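You operate a simulated robot arm through the tools that you are given. There is no shell and no other tool. Be economical: measure what you need, move in short steps, check, and stop when the job is done.

Carry out the task below with a simulated robot arm. There is one attempt and no reset: what you move stays moved.

TASK
On the top of the fitting bench, make the white spare cover and the orange ballast block change places.
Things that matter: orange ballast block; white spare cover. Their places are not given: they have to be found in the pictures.

It is judged by the outcome, as a careful person would: the job done as asked, and still so three seconds after it is handed in. It fails if anything else is knocked over, pushed out of place, dropped, spilled or broken.

THE ROBOT
A 7-joint arm with a two-finger parallel gripper, fixed in place. Base frame: the origin is at the foot of the arm, x ahead of it, y to its left, z up; the work surface is at about z = 860. Lengths are in mm, angles in degrees, forces in N, time in s.
With the tool pointing down near the work surface it reaches from about 240 to 680 mm from the base axis. Its first joint turns from -66.0 to 66.0 degrees. Payload 2.4 kg.
Tool frame: the origin (TCP) lies between the finger pads and is the grasp point; the fingertips stand 30 mm ahead of it; z points along the fingers, y is the line along which they close. The gripper opens to 94 mm. The fingers are 28 mm wide and 10 mm thick; the gripper's body (50 by 96 mm) begins 55 mm behind the TCP.
Orientation is told as [roll, pitch, yaw] about the base's x, y, z axes, in that order, counted from this pose: with the fingers straight down and closing along the base's y, the tool's x points along the base's -x, its y along +y and its z along -z.

THE INTERFACE
- The arm moves only by the tool play_rows. Its argument "deltas" is one flat list of numbers, 5 for each row, row after row: the shift along the tool's x, y, z in mm, then the turn about the tool's z in rad, then the closure, from 0 (fully open) to 1 (shut). In form: [x, y, z, spin, claw, x, y, z, spin, claw, ...]. A call has 1 to 10 rows; each row is the pose to reach, as a shift and turn from the pose commanded when the call began, along the tool's axes at that moment. A row lasts 0.2 s, in which the tool goes at most 50 mm and 8.6 degrees; a call with a longer step from one row to the next is refused whole, and so is a gripper value outside its range. A pose out of reach is approached as far as the arm can. The call stops where the force on the tool passes 40 N (or 10 N more than at its start, if that is more) or the arm is blocked; 0.2 s more then pass. The fingers move at their own pace (about 153 mm/s each) and stop on an object; they squeeze with about 31 N. The grip force told is the motor's: it shows also when the fingers shut on nothing. Time passes only in rows, and 0.2 s behind the last, so rows that repeat a pose let the fingers close. It gives the time, the measured TCP pose, the force on the tool (base axes), the opening and the grip force at its end, in the units of the frame above (readings bear some noise).
- Cameras (640 x 400 px; columns grow to the right, rows downward): "scene" is fixed at [50.5, 484.2, 1449.4]; the picture's right is [-0.62, -0.78, 0.00], its down [-0.42, 0.34, -0.84] and it looks along [0.66, -0.52, -0.54] (base axes); focal length 311 px, centre (320, 200). "wrist" rides on the gripper at [-37, 0, -58] in the tool frame; the picture's right is [0.00, -1.00, 0.00], its down [0.97, 0.00, -0.24] and it looks along [0.24, 0.00, 0.97] (tool axes); focal length 218 px, centre (320, 200).
- snapshot(camera): a new picture of that camera. No time passes.
- probe_pixels(camera, pixels): for up to 12 pixels [column, row] of the newest picture of that camera ("zoom" is the newest enlarged one), the place [x, y, z] in the base frame of the surface seen there, good to about 2 mm. No time passes.
- close_up(camera, box): a new picture of the part [left, top, right, bottom] of that camera's present view, enlarged. No time passes.
- sign_off(): hands the job in; it is judged then, once.

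Work in short steps. Measure before you move; look again where a grasp or a placing could have gone wrong, and mend it. You have 80 turns and 34 pictures in all, the two below and enlarged ones among them. Open the gripper and draw the arm clear of the work before you hand the job in, unless the task says otherwise; then end with one line.

The tools are called as a command line: name --argument value ..., lists and objects as JSON in quotes. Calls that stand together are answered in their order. play_rows: Moves the arm, as the interface text tells. Its arguments: {"type":"object","properties":{"deltas":{"type":"array"}},"required":["deltas"]} The other tools are called the same way: snapshot (camera) takes a picture; probe_pixels (camera, pixels) gives the place of the surface under pixels of a picture; close_up (camera, box) takes an enlarged picture of a part of a camera's view; sign_off () hands the job in.

At the start:

```text
t: 0.0
ee_pos: [373.7, 135.0, 1170.6]
tool_rot: [0.1, 0.1, -0.1]
wrist_force: [-0.1, 0.4, 0.2]
finger_gap: 94.1
gripper_force: 0.0
```

scene: 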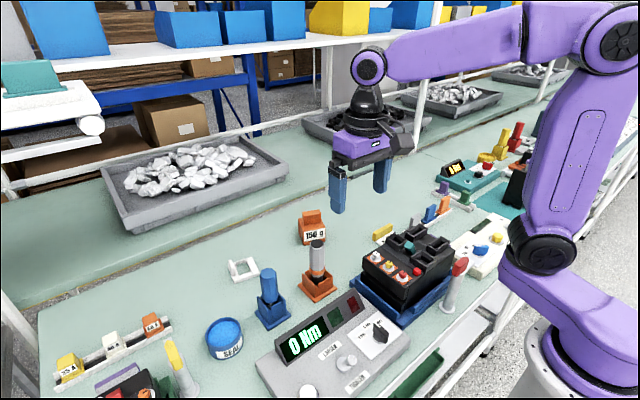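
wrist: 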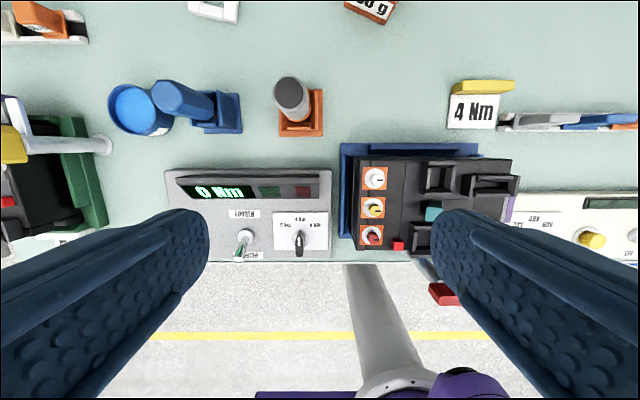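

The orange block "150 g" is near (312,227) and a white U-shaped piece near (243,270) in the scene; I take close-ups of both.

close_up --camera "scene" --box '[200, 190, 360, 290]'

close_up --camera "scene" --box '[340, 120, 560, 258]'

```text
4.00 times, centred on (280, 240) of scene
```

zoom: 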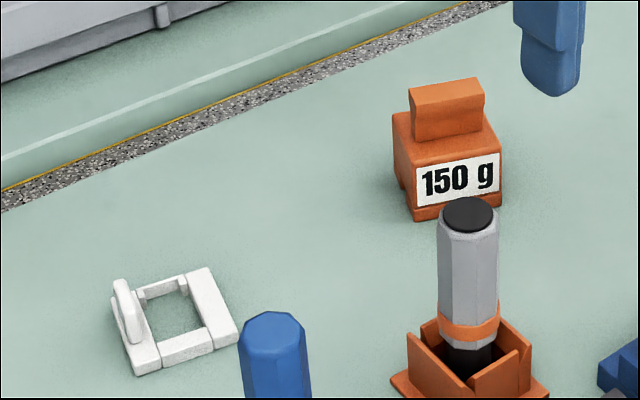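

```text
2.90 times, centred on (450, 189) of scene
```

zoom: 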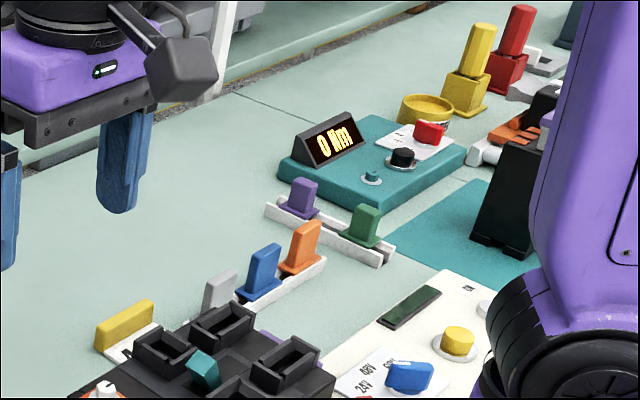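

The white frame with a raised tab is the cover, and the orange "150 g" block is the ballast. I enlarge that region again and probe both.

close_up --camera "scene" --box '[200, 190, 360, 290]'

probe_pixels --camera "zoom" --pixels '[[124, 285], [136, 355], [143, 365], [210, 275], [230, 330], [170, 310], [446, 90], [450, 130], [405, 125], [492, 135], [416, 218], [500, 205]]'

play_rows --deltas '[-40, 0, 0, 0, 0, -80, 30, 0, 0, 0, -110, 60, 0, 0, 0, -110, 60, 0, 0, 0]'

snapshot --camera "wrist"

```text
4.00 times, centred on (280, 240) of scene
```

zoom: 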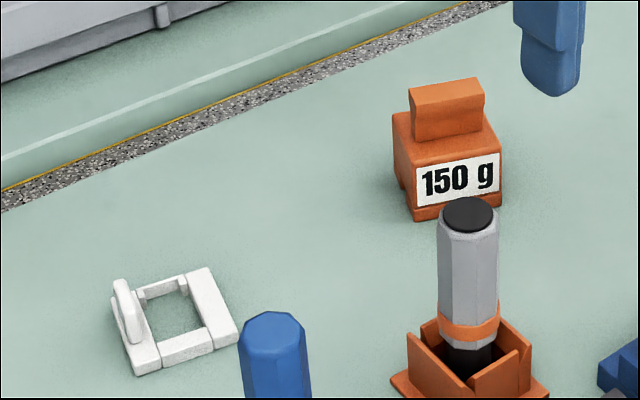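

```text
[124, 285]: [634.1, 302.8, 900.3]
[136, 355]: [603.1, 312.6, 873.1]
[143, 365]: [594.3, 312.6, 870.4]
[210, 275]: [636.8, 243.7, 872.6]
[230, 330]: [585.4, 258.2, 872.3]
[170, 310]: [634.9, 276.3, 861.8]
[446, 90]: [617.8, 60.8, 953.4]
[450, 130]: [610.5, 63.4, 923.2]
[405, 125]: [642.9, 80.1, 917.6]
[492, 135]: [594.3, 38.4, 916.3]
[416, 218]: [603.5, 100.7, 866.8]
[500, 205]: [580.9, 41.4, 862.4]
```

```text
t: 1.0
ee_pos: [483.0, 197.2, 1170.7]
tool_rot: [0.0, 0.0, 0.0]
wrist_force: [0.7, -0.7, 0.3]
finger_gap: 94.0
gripper_force: 0.0
```

```text
28 pictures are left
```

wrist: 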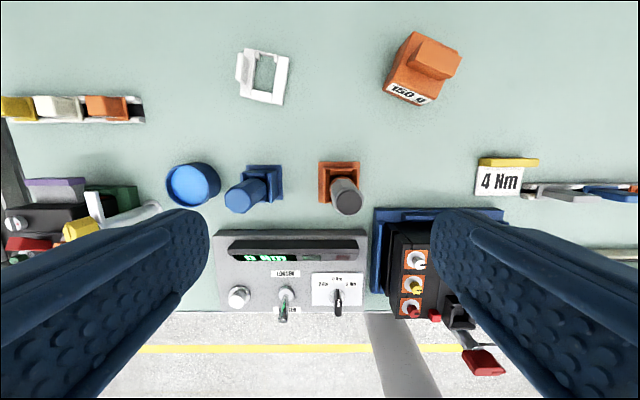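

I take enlarged wrist views of the two to get shape and orientation.

close_up --camera "wrist" --box '[216, 30, 312, 120]'

probe_pixels --camera "wrist" --pixels '[[240, 66], [246, 50], [287, 58], [282, 102], [242, 95], [264, 72], [240, 80], [265, 96], [248, 90], [278, 80]]'

close_up --camera "wrist" --box '[370, 20, 482, 120]'

probe_pixels --camera "wrist" --pixels '[[424, 38], [460, 56], [449, 79], [414, 62], [434, 58], [411, 34], [391, 80], [427, 96], [385, 92], [420, 105]]'

```text
4.44 times, centred on (264, 75) of wrist
```

zoom: 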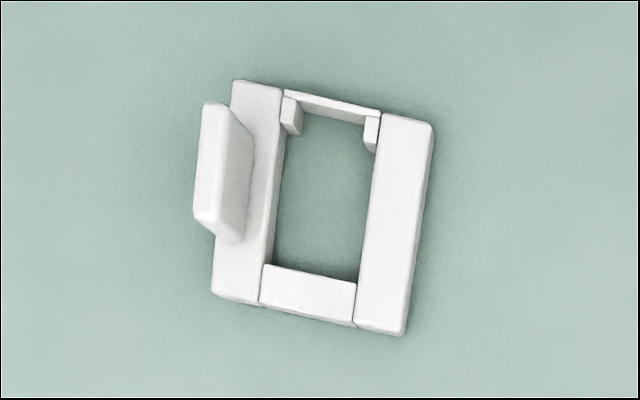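

```text
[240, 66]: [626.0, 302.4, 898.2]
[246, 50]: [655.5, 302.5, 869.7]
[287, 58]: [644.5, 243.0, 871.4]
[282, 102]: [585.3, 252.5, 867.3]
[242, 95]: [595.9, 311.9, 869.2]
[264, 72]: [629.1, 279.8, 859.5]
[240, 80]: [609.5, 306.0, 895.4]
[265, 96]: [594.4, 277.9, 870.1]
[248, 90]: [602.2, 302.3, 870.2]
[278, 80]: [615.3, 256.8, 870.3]
```

```text
4.00 times, centred on (426, 70) of wrist
```

zoom: 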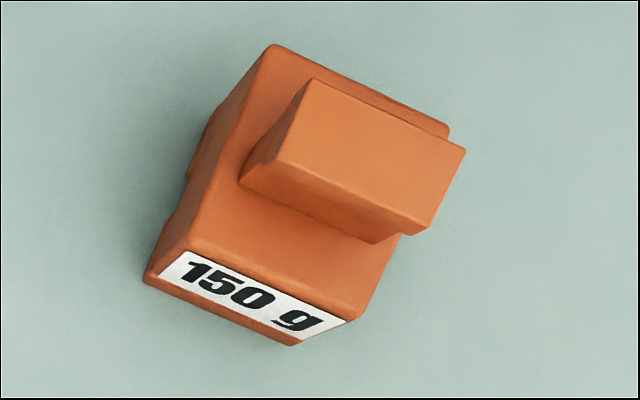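

```text
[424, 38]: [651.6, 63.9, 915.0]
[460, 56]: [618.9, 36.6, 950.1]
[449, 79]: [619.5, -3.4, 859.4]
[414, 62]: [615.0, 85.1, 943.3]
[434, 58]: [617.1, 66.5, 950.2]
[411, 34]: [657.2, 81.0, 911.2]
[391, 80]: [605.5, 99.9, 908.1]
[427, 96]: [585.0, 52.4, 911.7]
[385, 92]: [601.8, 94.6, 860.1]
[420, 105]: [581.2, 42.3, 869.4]
```

The cover is a 60 mm frame centred at about (620,277), yaw −9°, with a tab at about (623,304) topping out at z 900. The block is centred at about (619,65), yaw −22°, with a handle on top up to z 953. The area between them is free, so I first go above the cover's tab to check reach.

play_rows --deltas '[-24, 18, 28, 0.03, 0, -48, 36, 56, 0.06, 0, -72, 54, 84, 0.09, 0, -96, 72, 112, 0.12, 0, -120, 90, 140, 0.157, 0, -140, 107, 170, 0.157, 0, -140, 107, 200, 0.157, 0, -140, 107, 200, 0.157, 0]'

snapshot --camera "wrist"

```text
t: 2.8
ee_pos: [623.7, 301.4, 971.5]
tool_rot: [0.0, -0.1, -9.1]
wrist_force: [0.6, 0.1, 0.2]
finger_gap: 94.1
gripper_force: 0.1
```

```text
25 pictures are left
```

wrist: 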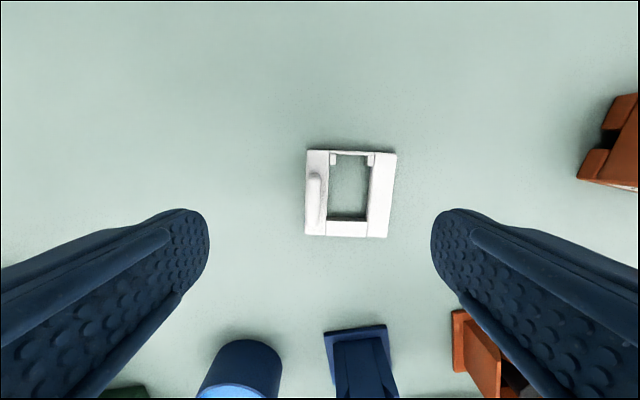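

The pose was reached and the frame looks well aligned; the tab is at (314,190). I probe it for the exact offset.

close_up --camera "wrist" --box '[288, 140, 408, 245]'

probe_pixels --camera "wrist" --pixels '[[313, 176], [314, 185], [315, 195], [317, 215], [307, 151], [395, 155], [386, 236], [307, 233], [309, 178]]'

```text
3.81 times, centred on (348, 192) of wrist
```

zoom: 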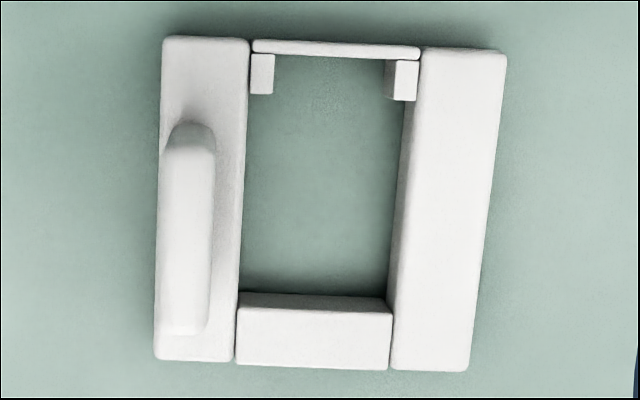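

```text
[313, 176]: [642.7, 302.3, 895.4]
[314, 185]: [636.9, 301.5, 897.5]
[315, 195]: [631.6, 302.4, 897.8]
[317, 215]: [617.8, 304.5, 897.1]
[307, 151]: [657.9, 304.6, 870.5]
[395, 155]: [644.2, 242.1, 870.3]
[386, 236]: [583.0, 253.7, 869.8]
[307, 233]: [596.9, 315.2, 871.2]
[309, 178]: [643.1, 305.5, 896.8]
```

Tab centre is about (627,304), yaw about −10°, top z 898. I descend to TCP z 906, with the tips at 876 just above the 870 frame.

play_rows --deltas '[-3, 3, 25, 0.015, 0.2, -3, 3, 50, 0.015, 0.3, -3, 3, 66, 0.015, 0.4, -3, 3, 66, 0.015, 0.4]'

snapshot --camera "wrist"

```text
t: 3.8
ee_pos: [626.5, 302.8, 907.9]
tool_rot: [0.0, -0.1, -9.9]
wrist_force: [-0.5, -0.1, 0.3]
finger_gap: 56.4
gripper_force: 0.0
```

```text
23 pictures are left
```

wrist: 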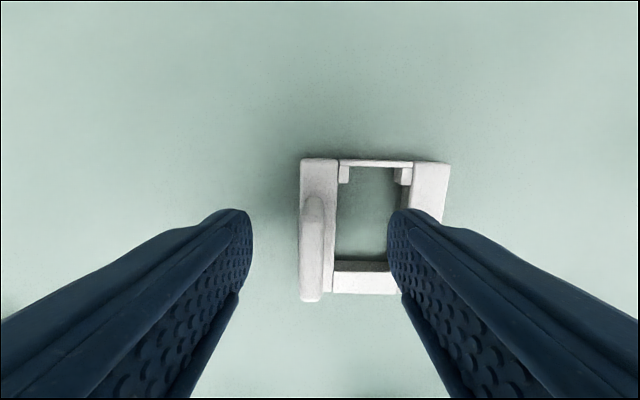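

The tab at column 311 sits about 3 mm to the left of the finger midline (320), so I shift 3 mm and close.

play_rows --deltas '[0, 3, 1, 0, 0.4, 0, 3, 1, 0, 0.7, 0, 3, 1, 0, 1, 0, 3, 1, 0, 1, 0, 3, 1, 0, 1]'

```text
t: 5.0
ee_pos: [624.8, 305.5, 906.0]
tool_rot: [0.0, 0.0, -10.0]
wrist_force: [-0.4, 0.7, 0.3]
finger_gap: 7.8
gripper_force: 31.0
```

The tab is gripped at a gap of 7.8 mm. I lift and look.

play_rows --deltas '[0, 0, -15, 0, 1, 0, 0, -40, 0, 1, 0, 0, -70, 0, 1, 0, 0, -70, 0, 1]'

snapshot --camera "wrist"

snapshot --camera "scene"

```text
t: 6.0
ee_pos: [622.0, 305.3, 974.0]
tool_rot: [0.0, 0.0, -10.0]
wrist_force: [0.5, 0.5, 0.2]
finger_gap: 7.8
gripper_force: 30.7
out of reach, approached as far as the arm can: row 2, 3, 4
```

```text
22 pictures are left
```

wrist: 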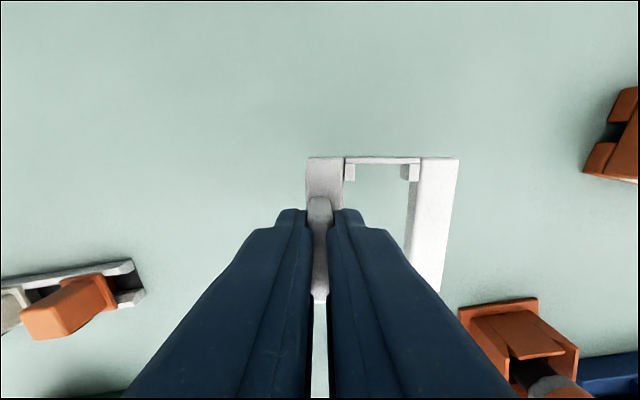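

```text
21 pictures are left
```

scene: 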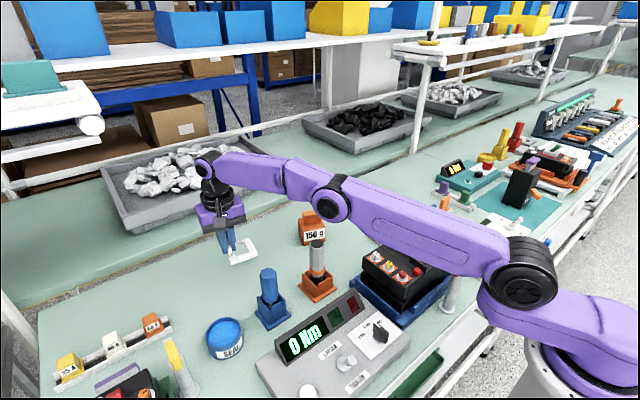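

The cover is held level. I carry it to the free spot between the two, with the frame centre at about (612,172), and lower to just above the table.

play_rows --deltas '[-4, -30, 0, 0, 1, -8, -65, 0, 0, 1, -13, -106, 0, 0, 1, -13, -106, 0, 0, 1]'

```text
t: 7.0
ee_pos: [618.7, 199.4, 975.0]
tool_rot: [-0.1, -0.1, -10.1]
wrist_force: [0.3, -0.8, -0.2]
finger_gap: 7.9
gripper_force: 31.0
```

play_rows --deltas '[0, 0, 30, 0, 1, 0, 0, 55, 0, 1, 0, 0, 65, 0, 1, 0, 0, 68, 0, 1, 0, 0, 68, 0, 1]'

```text
t: 8.2
ee_pos: [619.2, 197.3, 906.2]
tool_rot: [0.0, -0.1, -10.0]
wrist_force: [-5.3, 0.0, 15.2]
finger_gap: 8.0
gripper_force: 31.3
```

A 15 N contact shows the frame is down. I release gradually to a small opening and rise.

play_rows --deltas '[0, 0, -1, 0, 0.9, 0, 0, -1, 0, 0.6, 0, 0, -1, 0, 0.5, 0, 0, -25, 0, 0.5, 0, 0, -60, 0, 0.5, 0, 0, -100, 0, 0, 0, 0, -100, 0, 0]'

snapshot --camera "wrist"

```text
t: 9.8
ee_pos: [618.8, 197.5, 1002.1]
tool_rot: [0.0, 0.0, -10.0]
wrist_force: [0.0, 0.1, 0.6]
finger_gap: 94.1
gripper_force: 0.0
```

```text
20 pictures are left
```

wrist: 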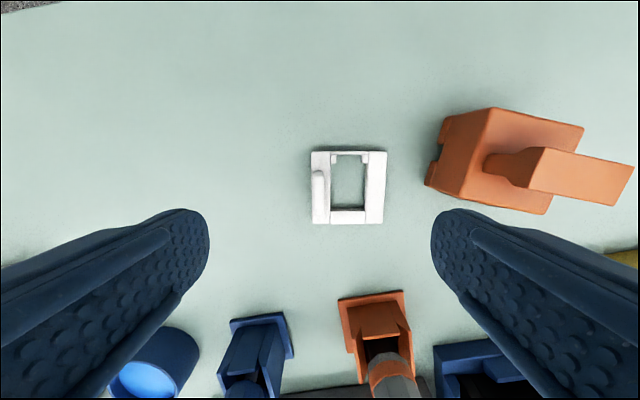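

The cover is standing flat. Now I go above the block's handle, turning to yaw −22°.

play_rows --deltas '[0, 0, -38, 0.05, 0, -6, -40, -38, 0.1, 0, -14, -85, -38, 0.15, 0, -22, -131, -38, 0.21, 0, -22, -131, -38, 0.21, 0]'

snapshot --camera "wrist"

```text
t: 11.0
ee_pos: [615.7, 67.5, 1043.9]
tool_rot: [0.1, 0.0, -22.0]
wrist_force: [-0.1, -1.4, 0.5]
finger_gap: 94.0
gripper_force: 0.1
```

```text
19 pictures are left
```

wrist: 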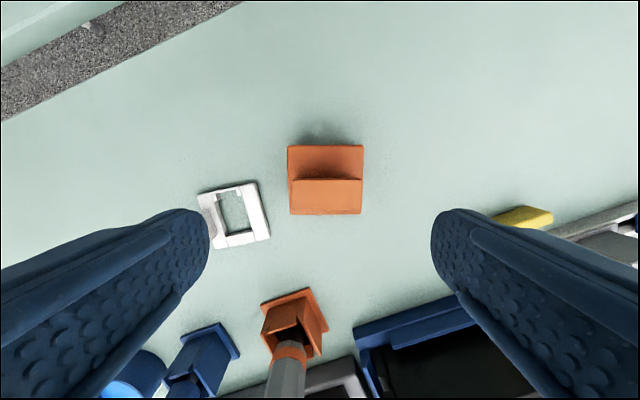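

The block is nearly aligned with the gripper, spanning columns 288–364; I probe it for centring.

close_up --camera "wrist" --box '[270, 130, 382, 225]'

probe_pixels --camera "wrist" --pixels '[[296, 184], [359, 184], [296, 208], [357, 208], [327, 196], [290, 148], [361, 148], [291, 212], [327, 212], [327, 182]]'

```text
4.21 times, centred on (326, 178) of wrist
```

zoom: 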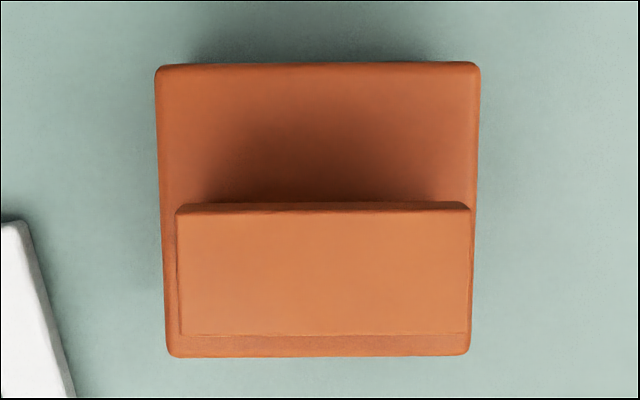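

```text
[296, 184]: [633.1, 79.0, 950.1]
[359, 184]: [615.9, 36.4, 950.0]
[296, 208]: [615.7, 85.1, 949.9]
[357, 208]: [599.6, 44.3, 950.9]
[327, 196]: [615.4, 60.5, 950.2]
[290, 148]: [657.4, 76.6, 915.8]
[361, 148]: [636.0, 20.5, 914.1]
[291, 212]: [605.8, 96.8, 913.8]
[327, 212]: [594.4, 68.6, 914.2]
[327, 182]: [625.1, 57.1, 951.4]
```

Handle centre is about (615.7,61), 47 mm long, with the shoulder at z 914. I descend to TCP z 949, with tips at 919, and close.

play_rows --deltas '[-2, -5.5, 30, 0, 0, -2, -5.5, 60, 0, 0, -2, -5.5, 85, 0, 0, -2, -5.5, 95, 0, 0, -2, -5.5, 95, 0, 0.4, -2, -5.5, 95, 0, 0.7, -2, -5.5, 95, 0, 1, -2, -5.5, 95, 0, 1]'

snapshot --camera "wrist"

```text
t: 12.8
ee_pos: [615.8, 58.1, 949.3]
tool_rot: [0.0, 0.0, -22.0]
wrist_force: [0.4, -0.1, 0.2]
finger_gap: 53.4
gripper_force: 31.1
```

```text
17 pictures are left
```

wrist: 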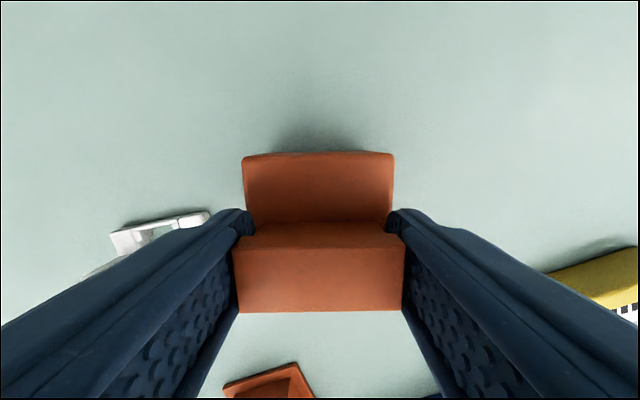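

The handle is gripped at a 53 mm gap with 31 N. I lift and look.

play_rows --deltas '[0, 0, -10, 0, 1, 0, 0, -35, 0, 1, 0, 0, -65, 0, 1, 0, 0, -85, 0, 1, 0, 0, -85, 0, 1]'

snapshot --camera "scene"

```text
t: 14.0
ee_pos: [618.0, 57.7, 1034.2]
tool_rot: [0.0, 0.0, -22.1]
wrist_force: [0.1, -0.4, -1.5]
finger_gap: 53.6
gripper_force: 30.9
```

```text
16 pictures are left
```

scene: 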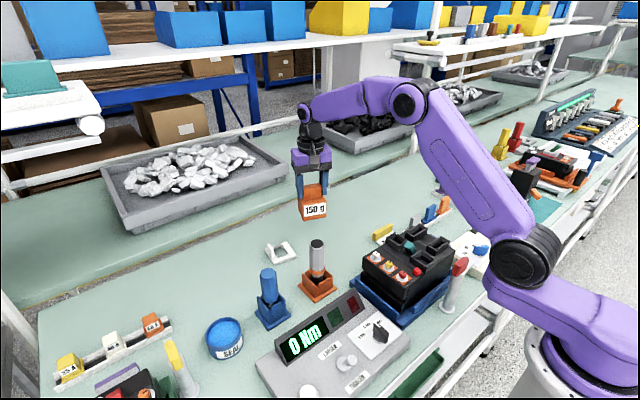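

Securely held. I carry it over the cover, bottom at about z 945, to above the cover's old place.

play_rows --deltas '[10, 24, 0, 0, 1, 26, 62, 0, 0, 1, 42, 101, 0, 0, 1, 58, 140, 0, 0, 1, 73, 176, 0, 0, 1, 85, 204, 0, 0, 1, 85, 204, 0, 0, 1, 85, 204, 0, 0, 1]'

snapshot --camera "scene"

```text
t: 15.8
ee_pos: [614.1, 278.6, 1035.8]
tool_rot: [0.0, 0.0, -22.0]
wrist_force: [0.3, 0.1, -2.0]
finger_gap: 53.7
gripper_force: 30.8
```

```text
15 pictures are left
```

scene: 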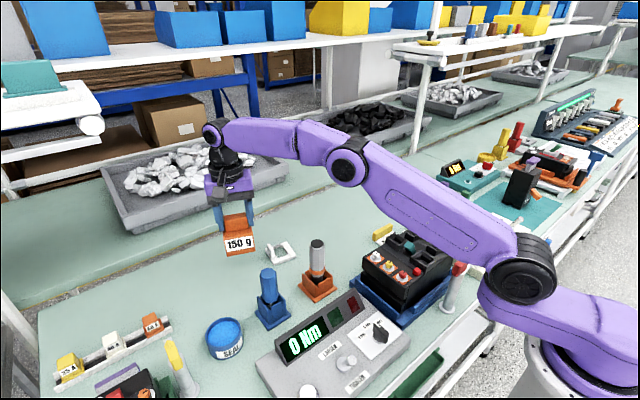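

In position, at (614,279). I lower to the grasp height of about 949.5.

play_rows --deltas '[-1, 1, 30, 0, 1, -1, 1, 60, 0, 1, -1, 1, 78, 0, 1, -1, 1, 84, 0, 1, -1, 1, 86, 0, 1, -1, 1, 86, 0, 1]'

```text
t: 17.2
ee_pos: [615.7, 281.7, 949.4]
tool_rot: [0.0, -0.3, -22.0]
wrist_force: [-7.0, -3.4, 20.3]
finger_gap: 53.8
gripper_force: 31.6
```

Contact at 20 N, so the block is down. I release and rise straight up.

play_rows --deltas '[0, 0, -0.5, 0, 0.9, 0, 0, -0.5, 0, 0.3, 0, 0, -0.5, 0, 0, 0, 0, -25, 0, 0, 0, 0, -60, 0, 0, 0, 0, -90, 0, 0, 0, 0, -90, 0, 0]'

snapshot --camera "wrist"

probe_pixels --camera "wrist" --pixels '[[290, 148], [361, 148], [291, 212], [327, 212]]'

```text
t: 18.8
ee_pos: [614.9, 278.7, 1036.9]
tool_rot: [0.0, 0.0, -22.0]
wrist_force: [-0.7, 0.2, -0.7]
finger_gap: 94.0
gripper_force: 0.1
```

```text
14 pictures are left
```

wrist: 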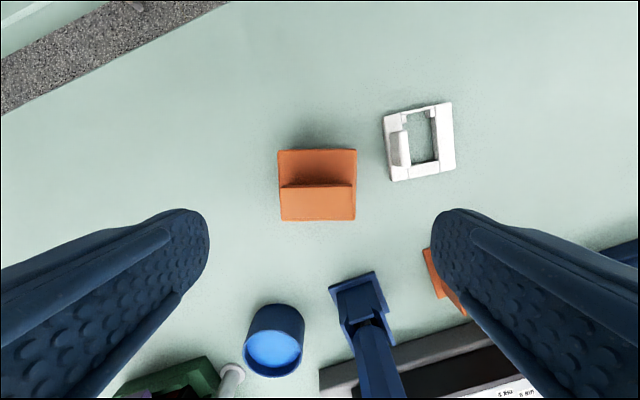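

```text
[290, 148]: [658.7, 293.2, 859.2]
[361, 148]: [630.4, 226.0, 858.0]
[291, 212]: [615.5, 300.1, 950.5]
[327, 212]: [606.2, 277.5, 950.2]
```

The block stands well. I probe its corners and the cover's tab.

probe_pixels --camera "wrist" --pixels '[[281, 153], [354, 152], [283, 218], [353, 218], [283, 192], [352, 190], [384, 118], [450, 105], [454, 166], [394, 180], [392, 137], [398, 160]]'

```text
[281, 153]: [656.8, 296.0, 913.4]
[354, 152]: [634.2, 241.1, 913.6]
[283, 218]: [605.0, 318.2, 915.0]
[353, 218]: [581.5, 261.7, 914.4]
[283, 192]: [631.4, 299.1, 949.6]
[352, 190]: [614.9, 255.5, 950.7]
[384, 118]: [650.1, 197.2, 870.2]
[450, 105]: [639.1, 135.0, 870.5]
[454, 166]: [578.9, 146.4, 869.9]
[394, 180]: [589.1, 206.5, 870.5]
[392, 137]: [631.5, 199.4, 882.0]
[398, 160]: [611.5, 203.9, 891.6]
```

The block centre is at about (619.4,279.2), right at the cover's old centre. Now I go back above the cover's tab with the fingers partly closed, to stay clear of the block.

play_rows --deltas '[-11, -24, 0, -0.05, 0.2, -22, -48, 0, -0.1, 0.65, -34, -73, 10, -0.16, 0.65, -34, -73, 40, -0.21, 0.65, -34, -73, 70, -0.21, 0.65, -34, -73, 70, -0.21, 0.65]'

snapshot --camera "wrist"

```text
t: 20.2
ee_pos: [620.2, 199.9, 968.6]
tool_rot: [0.0, -0.1, -10.0]
wrist_force: [-0.7, 0.2, 0.2]
finger_gap: 32.7
gripper_force: 0.1
```

```text
13 pictures are left
```

wrist: 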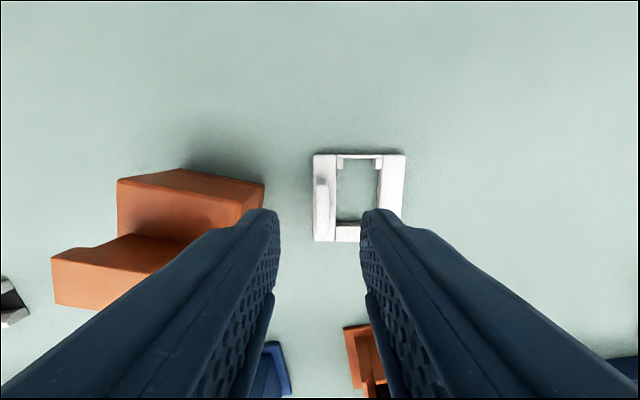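

The tab (column 321) is centred between the fingers. I descend to z 907 and close.

play_rows --deltas '[0, -1, 20, 0, 0.65, 0, -1, 40, 0, 0.65, 0, -1, 55, 0, 0.65, 0, -1, 62, 0, 0.65, 0, -1, 62, 0, 0.85, 0, -1, 62, 0, 1, 0, -1, 62, 0, 1, 0, -1, 62, 0, 1]'

```text
t: 22.0
ee_pos: [618.7, 198.9, 905.1]
tool_rot: [0.0, 0.0, -10.0]
wrist_force: [0.9, -0.6, 0.4]
finger_gap: 8.1
gripper_force: 31.0
```

Gripped (8.1 mm). I lift, carry to the block's old place, shifting base (+6.6, −112.7), and look before lowering.

play_rows --deltas '[0, 0, -25, 0, 1, 0, 0, -65, 0, 1, -9, -37, -70, 0, 1, -18, -75, -70, 0, 1, -26, -110, -70, 0, 1, -26, -110, -70, 0, 1, -26, -110, -70, 0, 1]'

snapshot --camera "wrist"

```text
t: 23.6
ee_pos: [622.9, 83.4, 974.2]
tool_rot: [0.0, 0.0, -10.0]
wrist_force: [-0.6, 0.5, 0.2]
finger_gap: 7.9
gripper_force: 30.6
```

```text
12 pictures are left
```

wrist: 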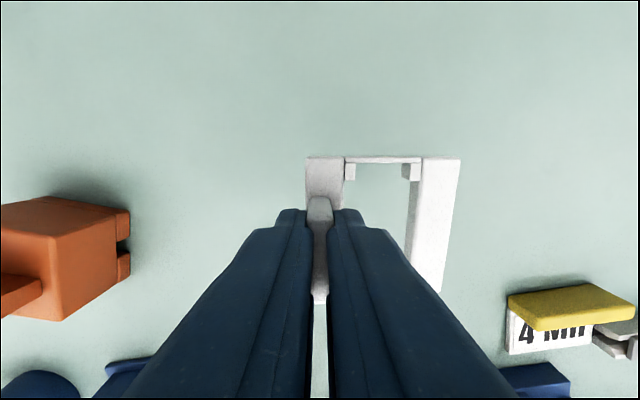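

Position is good and nothing lies below. I lower onto the table with a small correction.

play_rows --deltas '[-1, 1, 30, 0, 1, -1, 1, 55, 0, 1, -1, 1, 66, 0, 1, -1, 1, 69, 0, 1, -1, 1, 69, 0, 1]'

```text
t: 24.8
ee_pos: [628.0, 85.3, 906.2]
tool_rot: [0.0, 0.0, -9.9]
wrist_force: [0.3, 0.0, -0.1]
finger_gap: 7.9
gripper_force: 30.9
```

No contact is felt yet, so I go down another 1.5 mm.

play_rows --deltas '[0, 0, 1, 0, 1, 0, 0, 1.5, 0, 1, 0, 0, 1.5, 0, 1]'

```text
t: 25.6
ee_pos: [628.9, 86.7, 904.4]
tool_rot: [-0.1, -0.2, -10.1]
wrist_force: [-1.8, -4.2, 17.3]
finger_gap: 7.9
gripper_force: 31.1
```

Contact. I release, rise and back off for a check.

play_rows --deltas '[0, 0, -0.5, 0, 0.9, 0, 0, -0.5, 0, 0.6, 0, 0, -0.5, 0, 0.5, 0, 0, -25, 0, 0.5, 0, 0, -65, 0, 0.5, 0, 0, -105, 0, 0, 20, 0, -150, 0, 0, 50, 10, -180, 0, 0, 90, 20, -200, 0, 0, 90, 20, -200, 0, 0]'

snapshot --camera "wrist"

snapshot --camera "scene"

```text
t: 27.8
ee_pos: [540.1, 121.9, 1105.2]
tool_rot: [0.0, 0.0, -9.9]
wrist_force: [-0.1, 0.5, 0.2]
finger_gap: 93.7
gripper_force: 0.1
```

```text
11 pictures are left
```

wrist: 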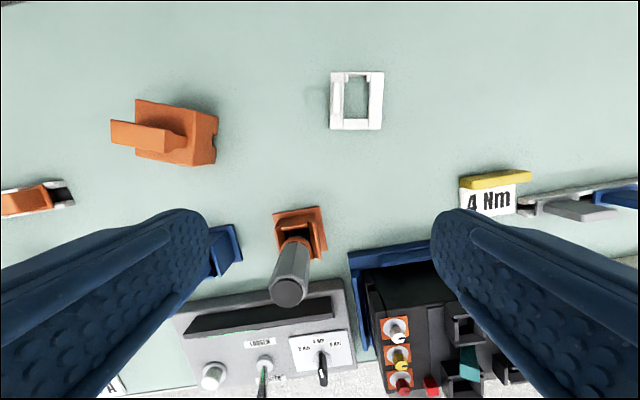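

```text
10 pictures are left
```

scene: 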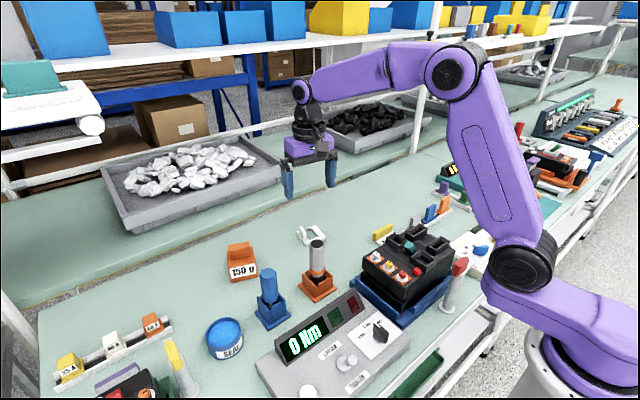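

probe_pixels --camera "wrist" --pixels '[[332, 74], [382, 73], [380, 128], [332, 127], [332, 90]]'

```text
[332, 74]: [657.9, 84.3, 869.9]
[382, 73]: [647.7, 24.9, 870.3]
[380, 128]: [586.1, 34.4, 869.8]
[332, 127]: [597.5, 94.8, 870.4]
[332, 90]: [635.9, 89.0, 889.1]
```

The cover centre is at (622,60), within 2 mm of the block's old centre. Both pieces rest flat, nothing else looks disturbed, and the gripper is open and clear, so I hand in.

sign_off

```text
The job is handed in.
```

The white spare cover and the orange ballast block have changed places, each within about 2 mm of where the other had been, and nothing else looked disturbed in the last pictures.
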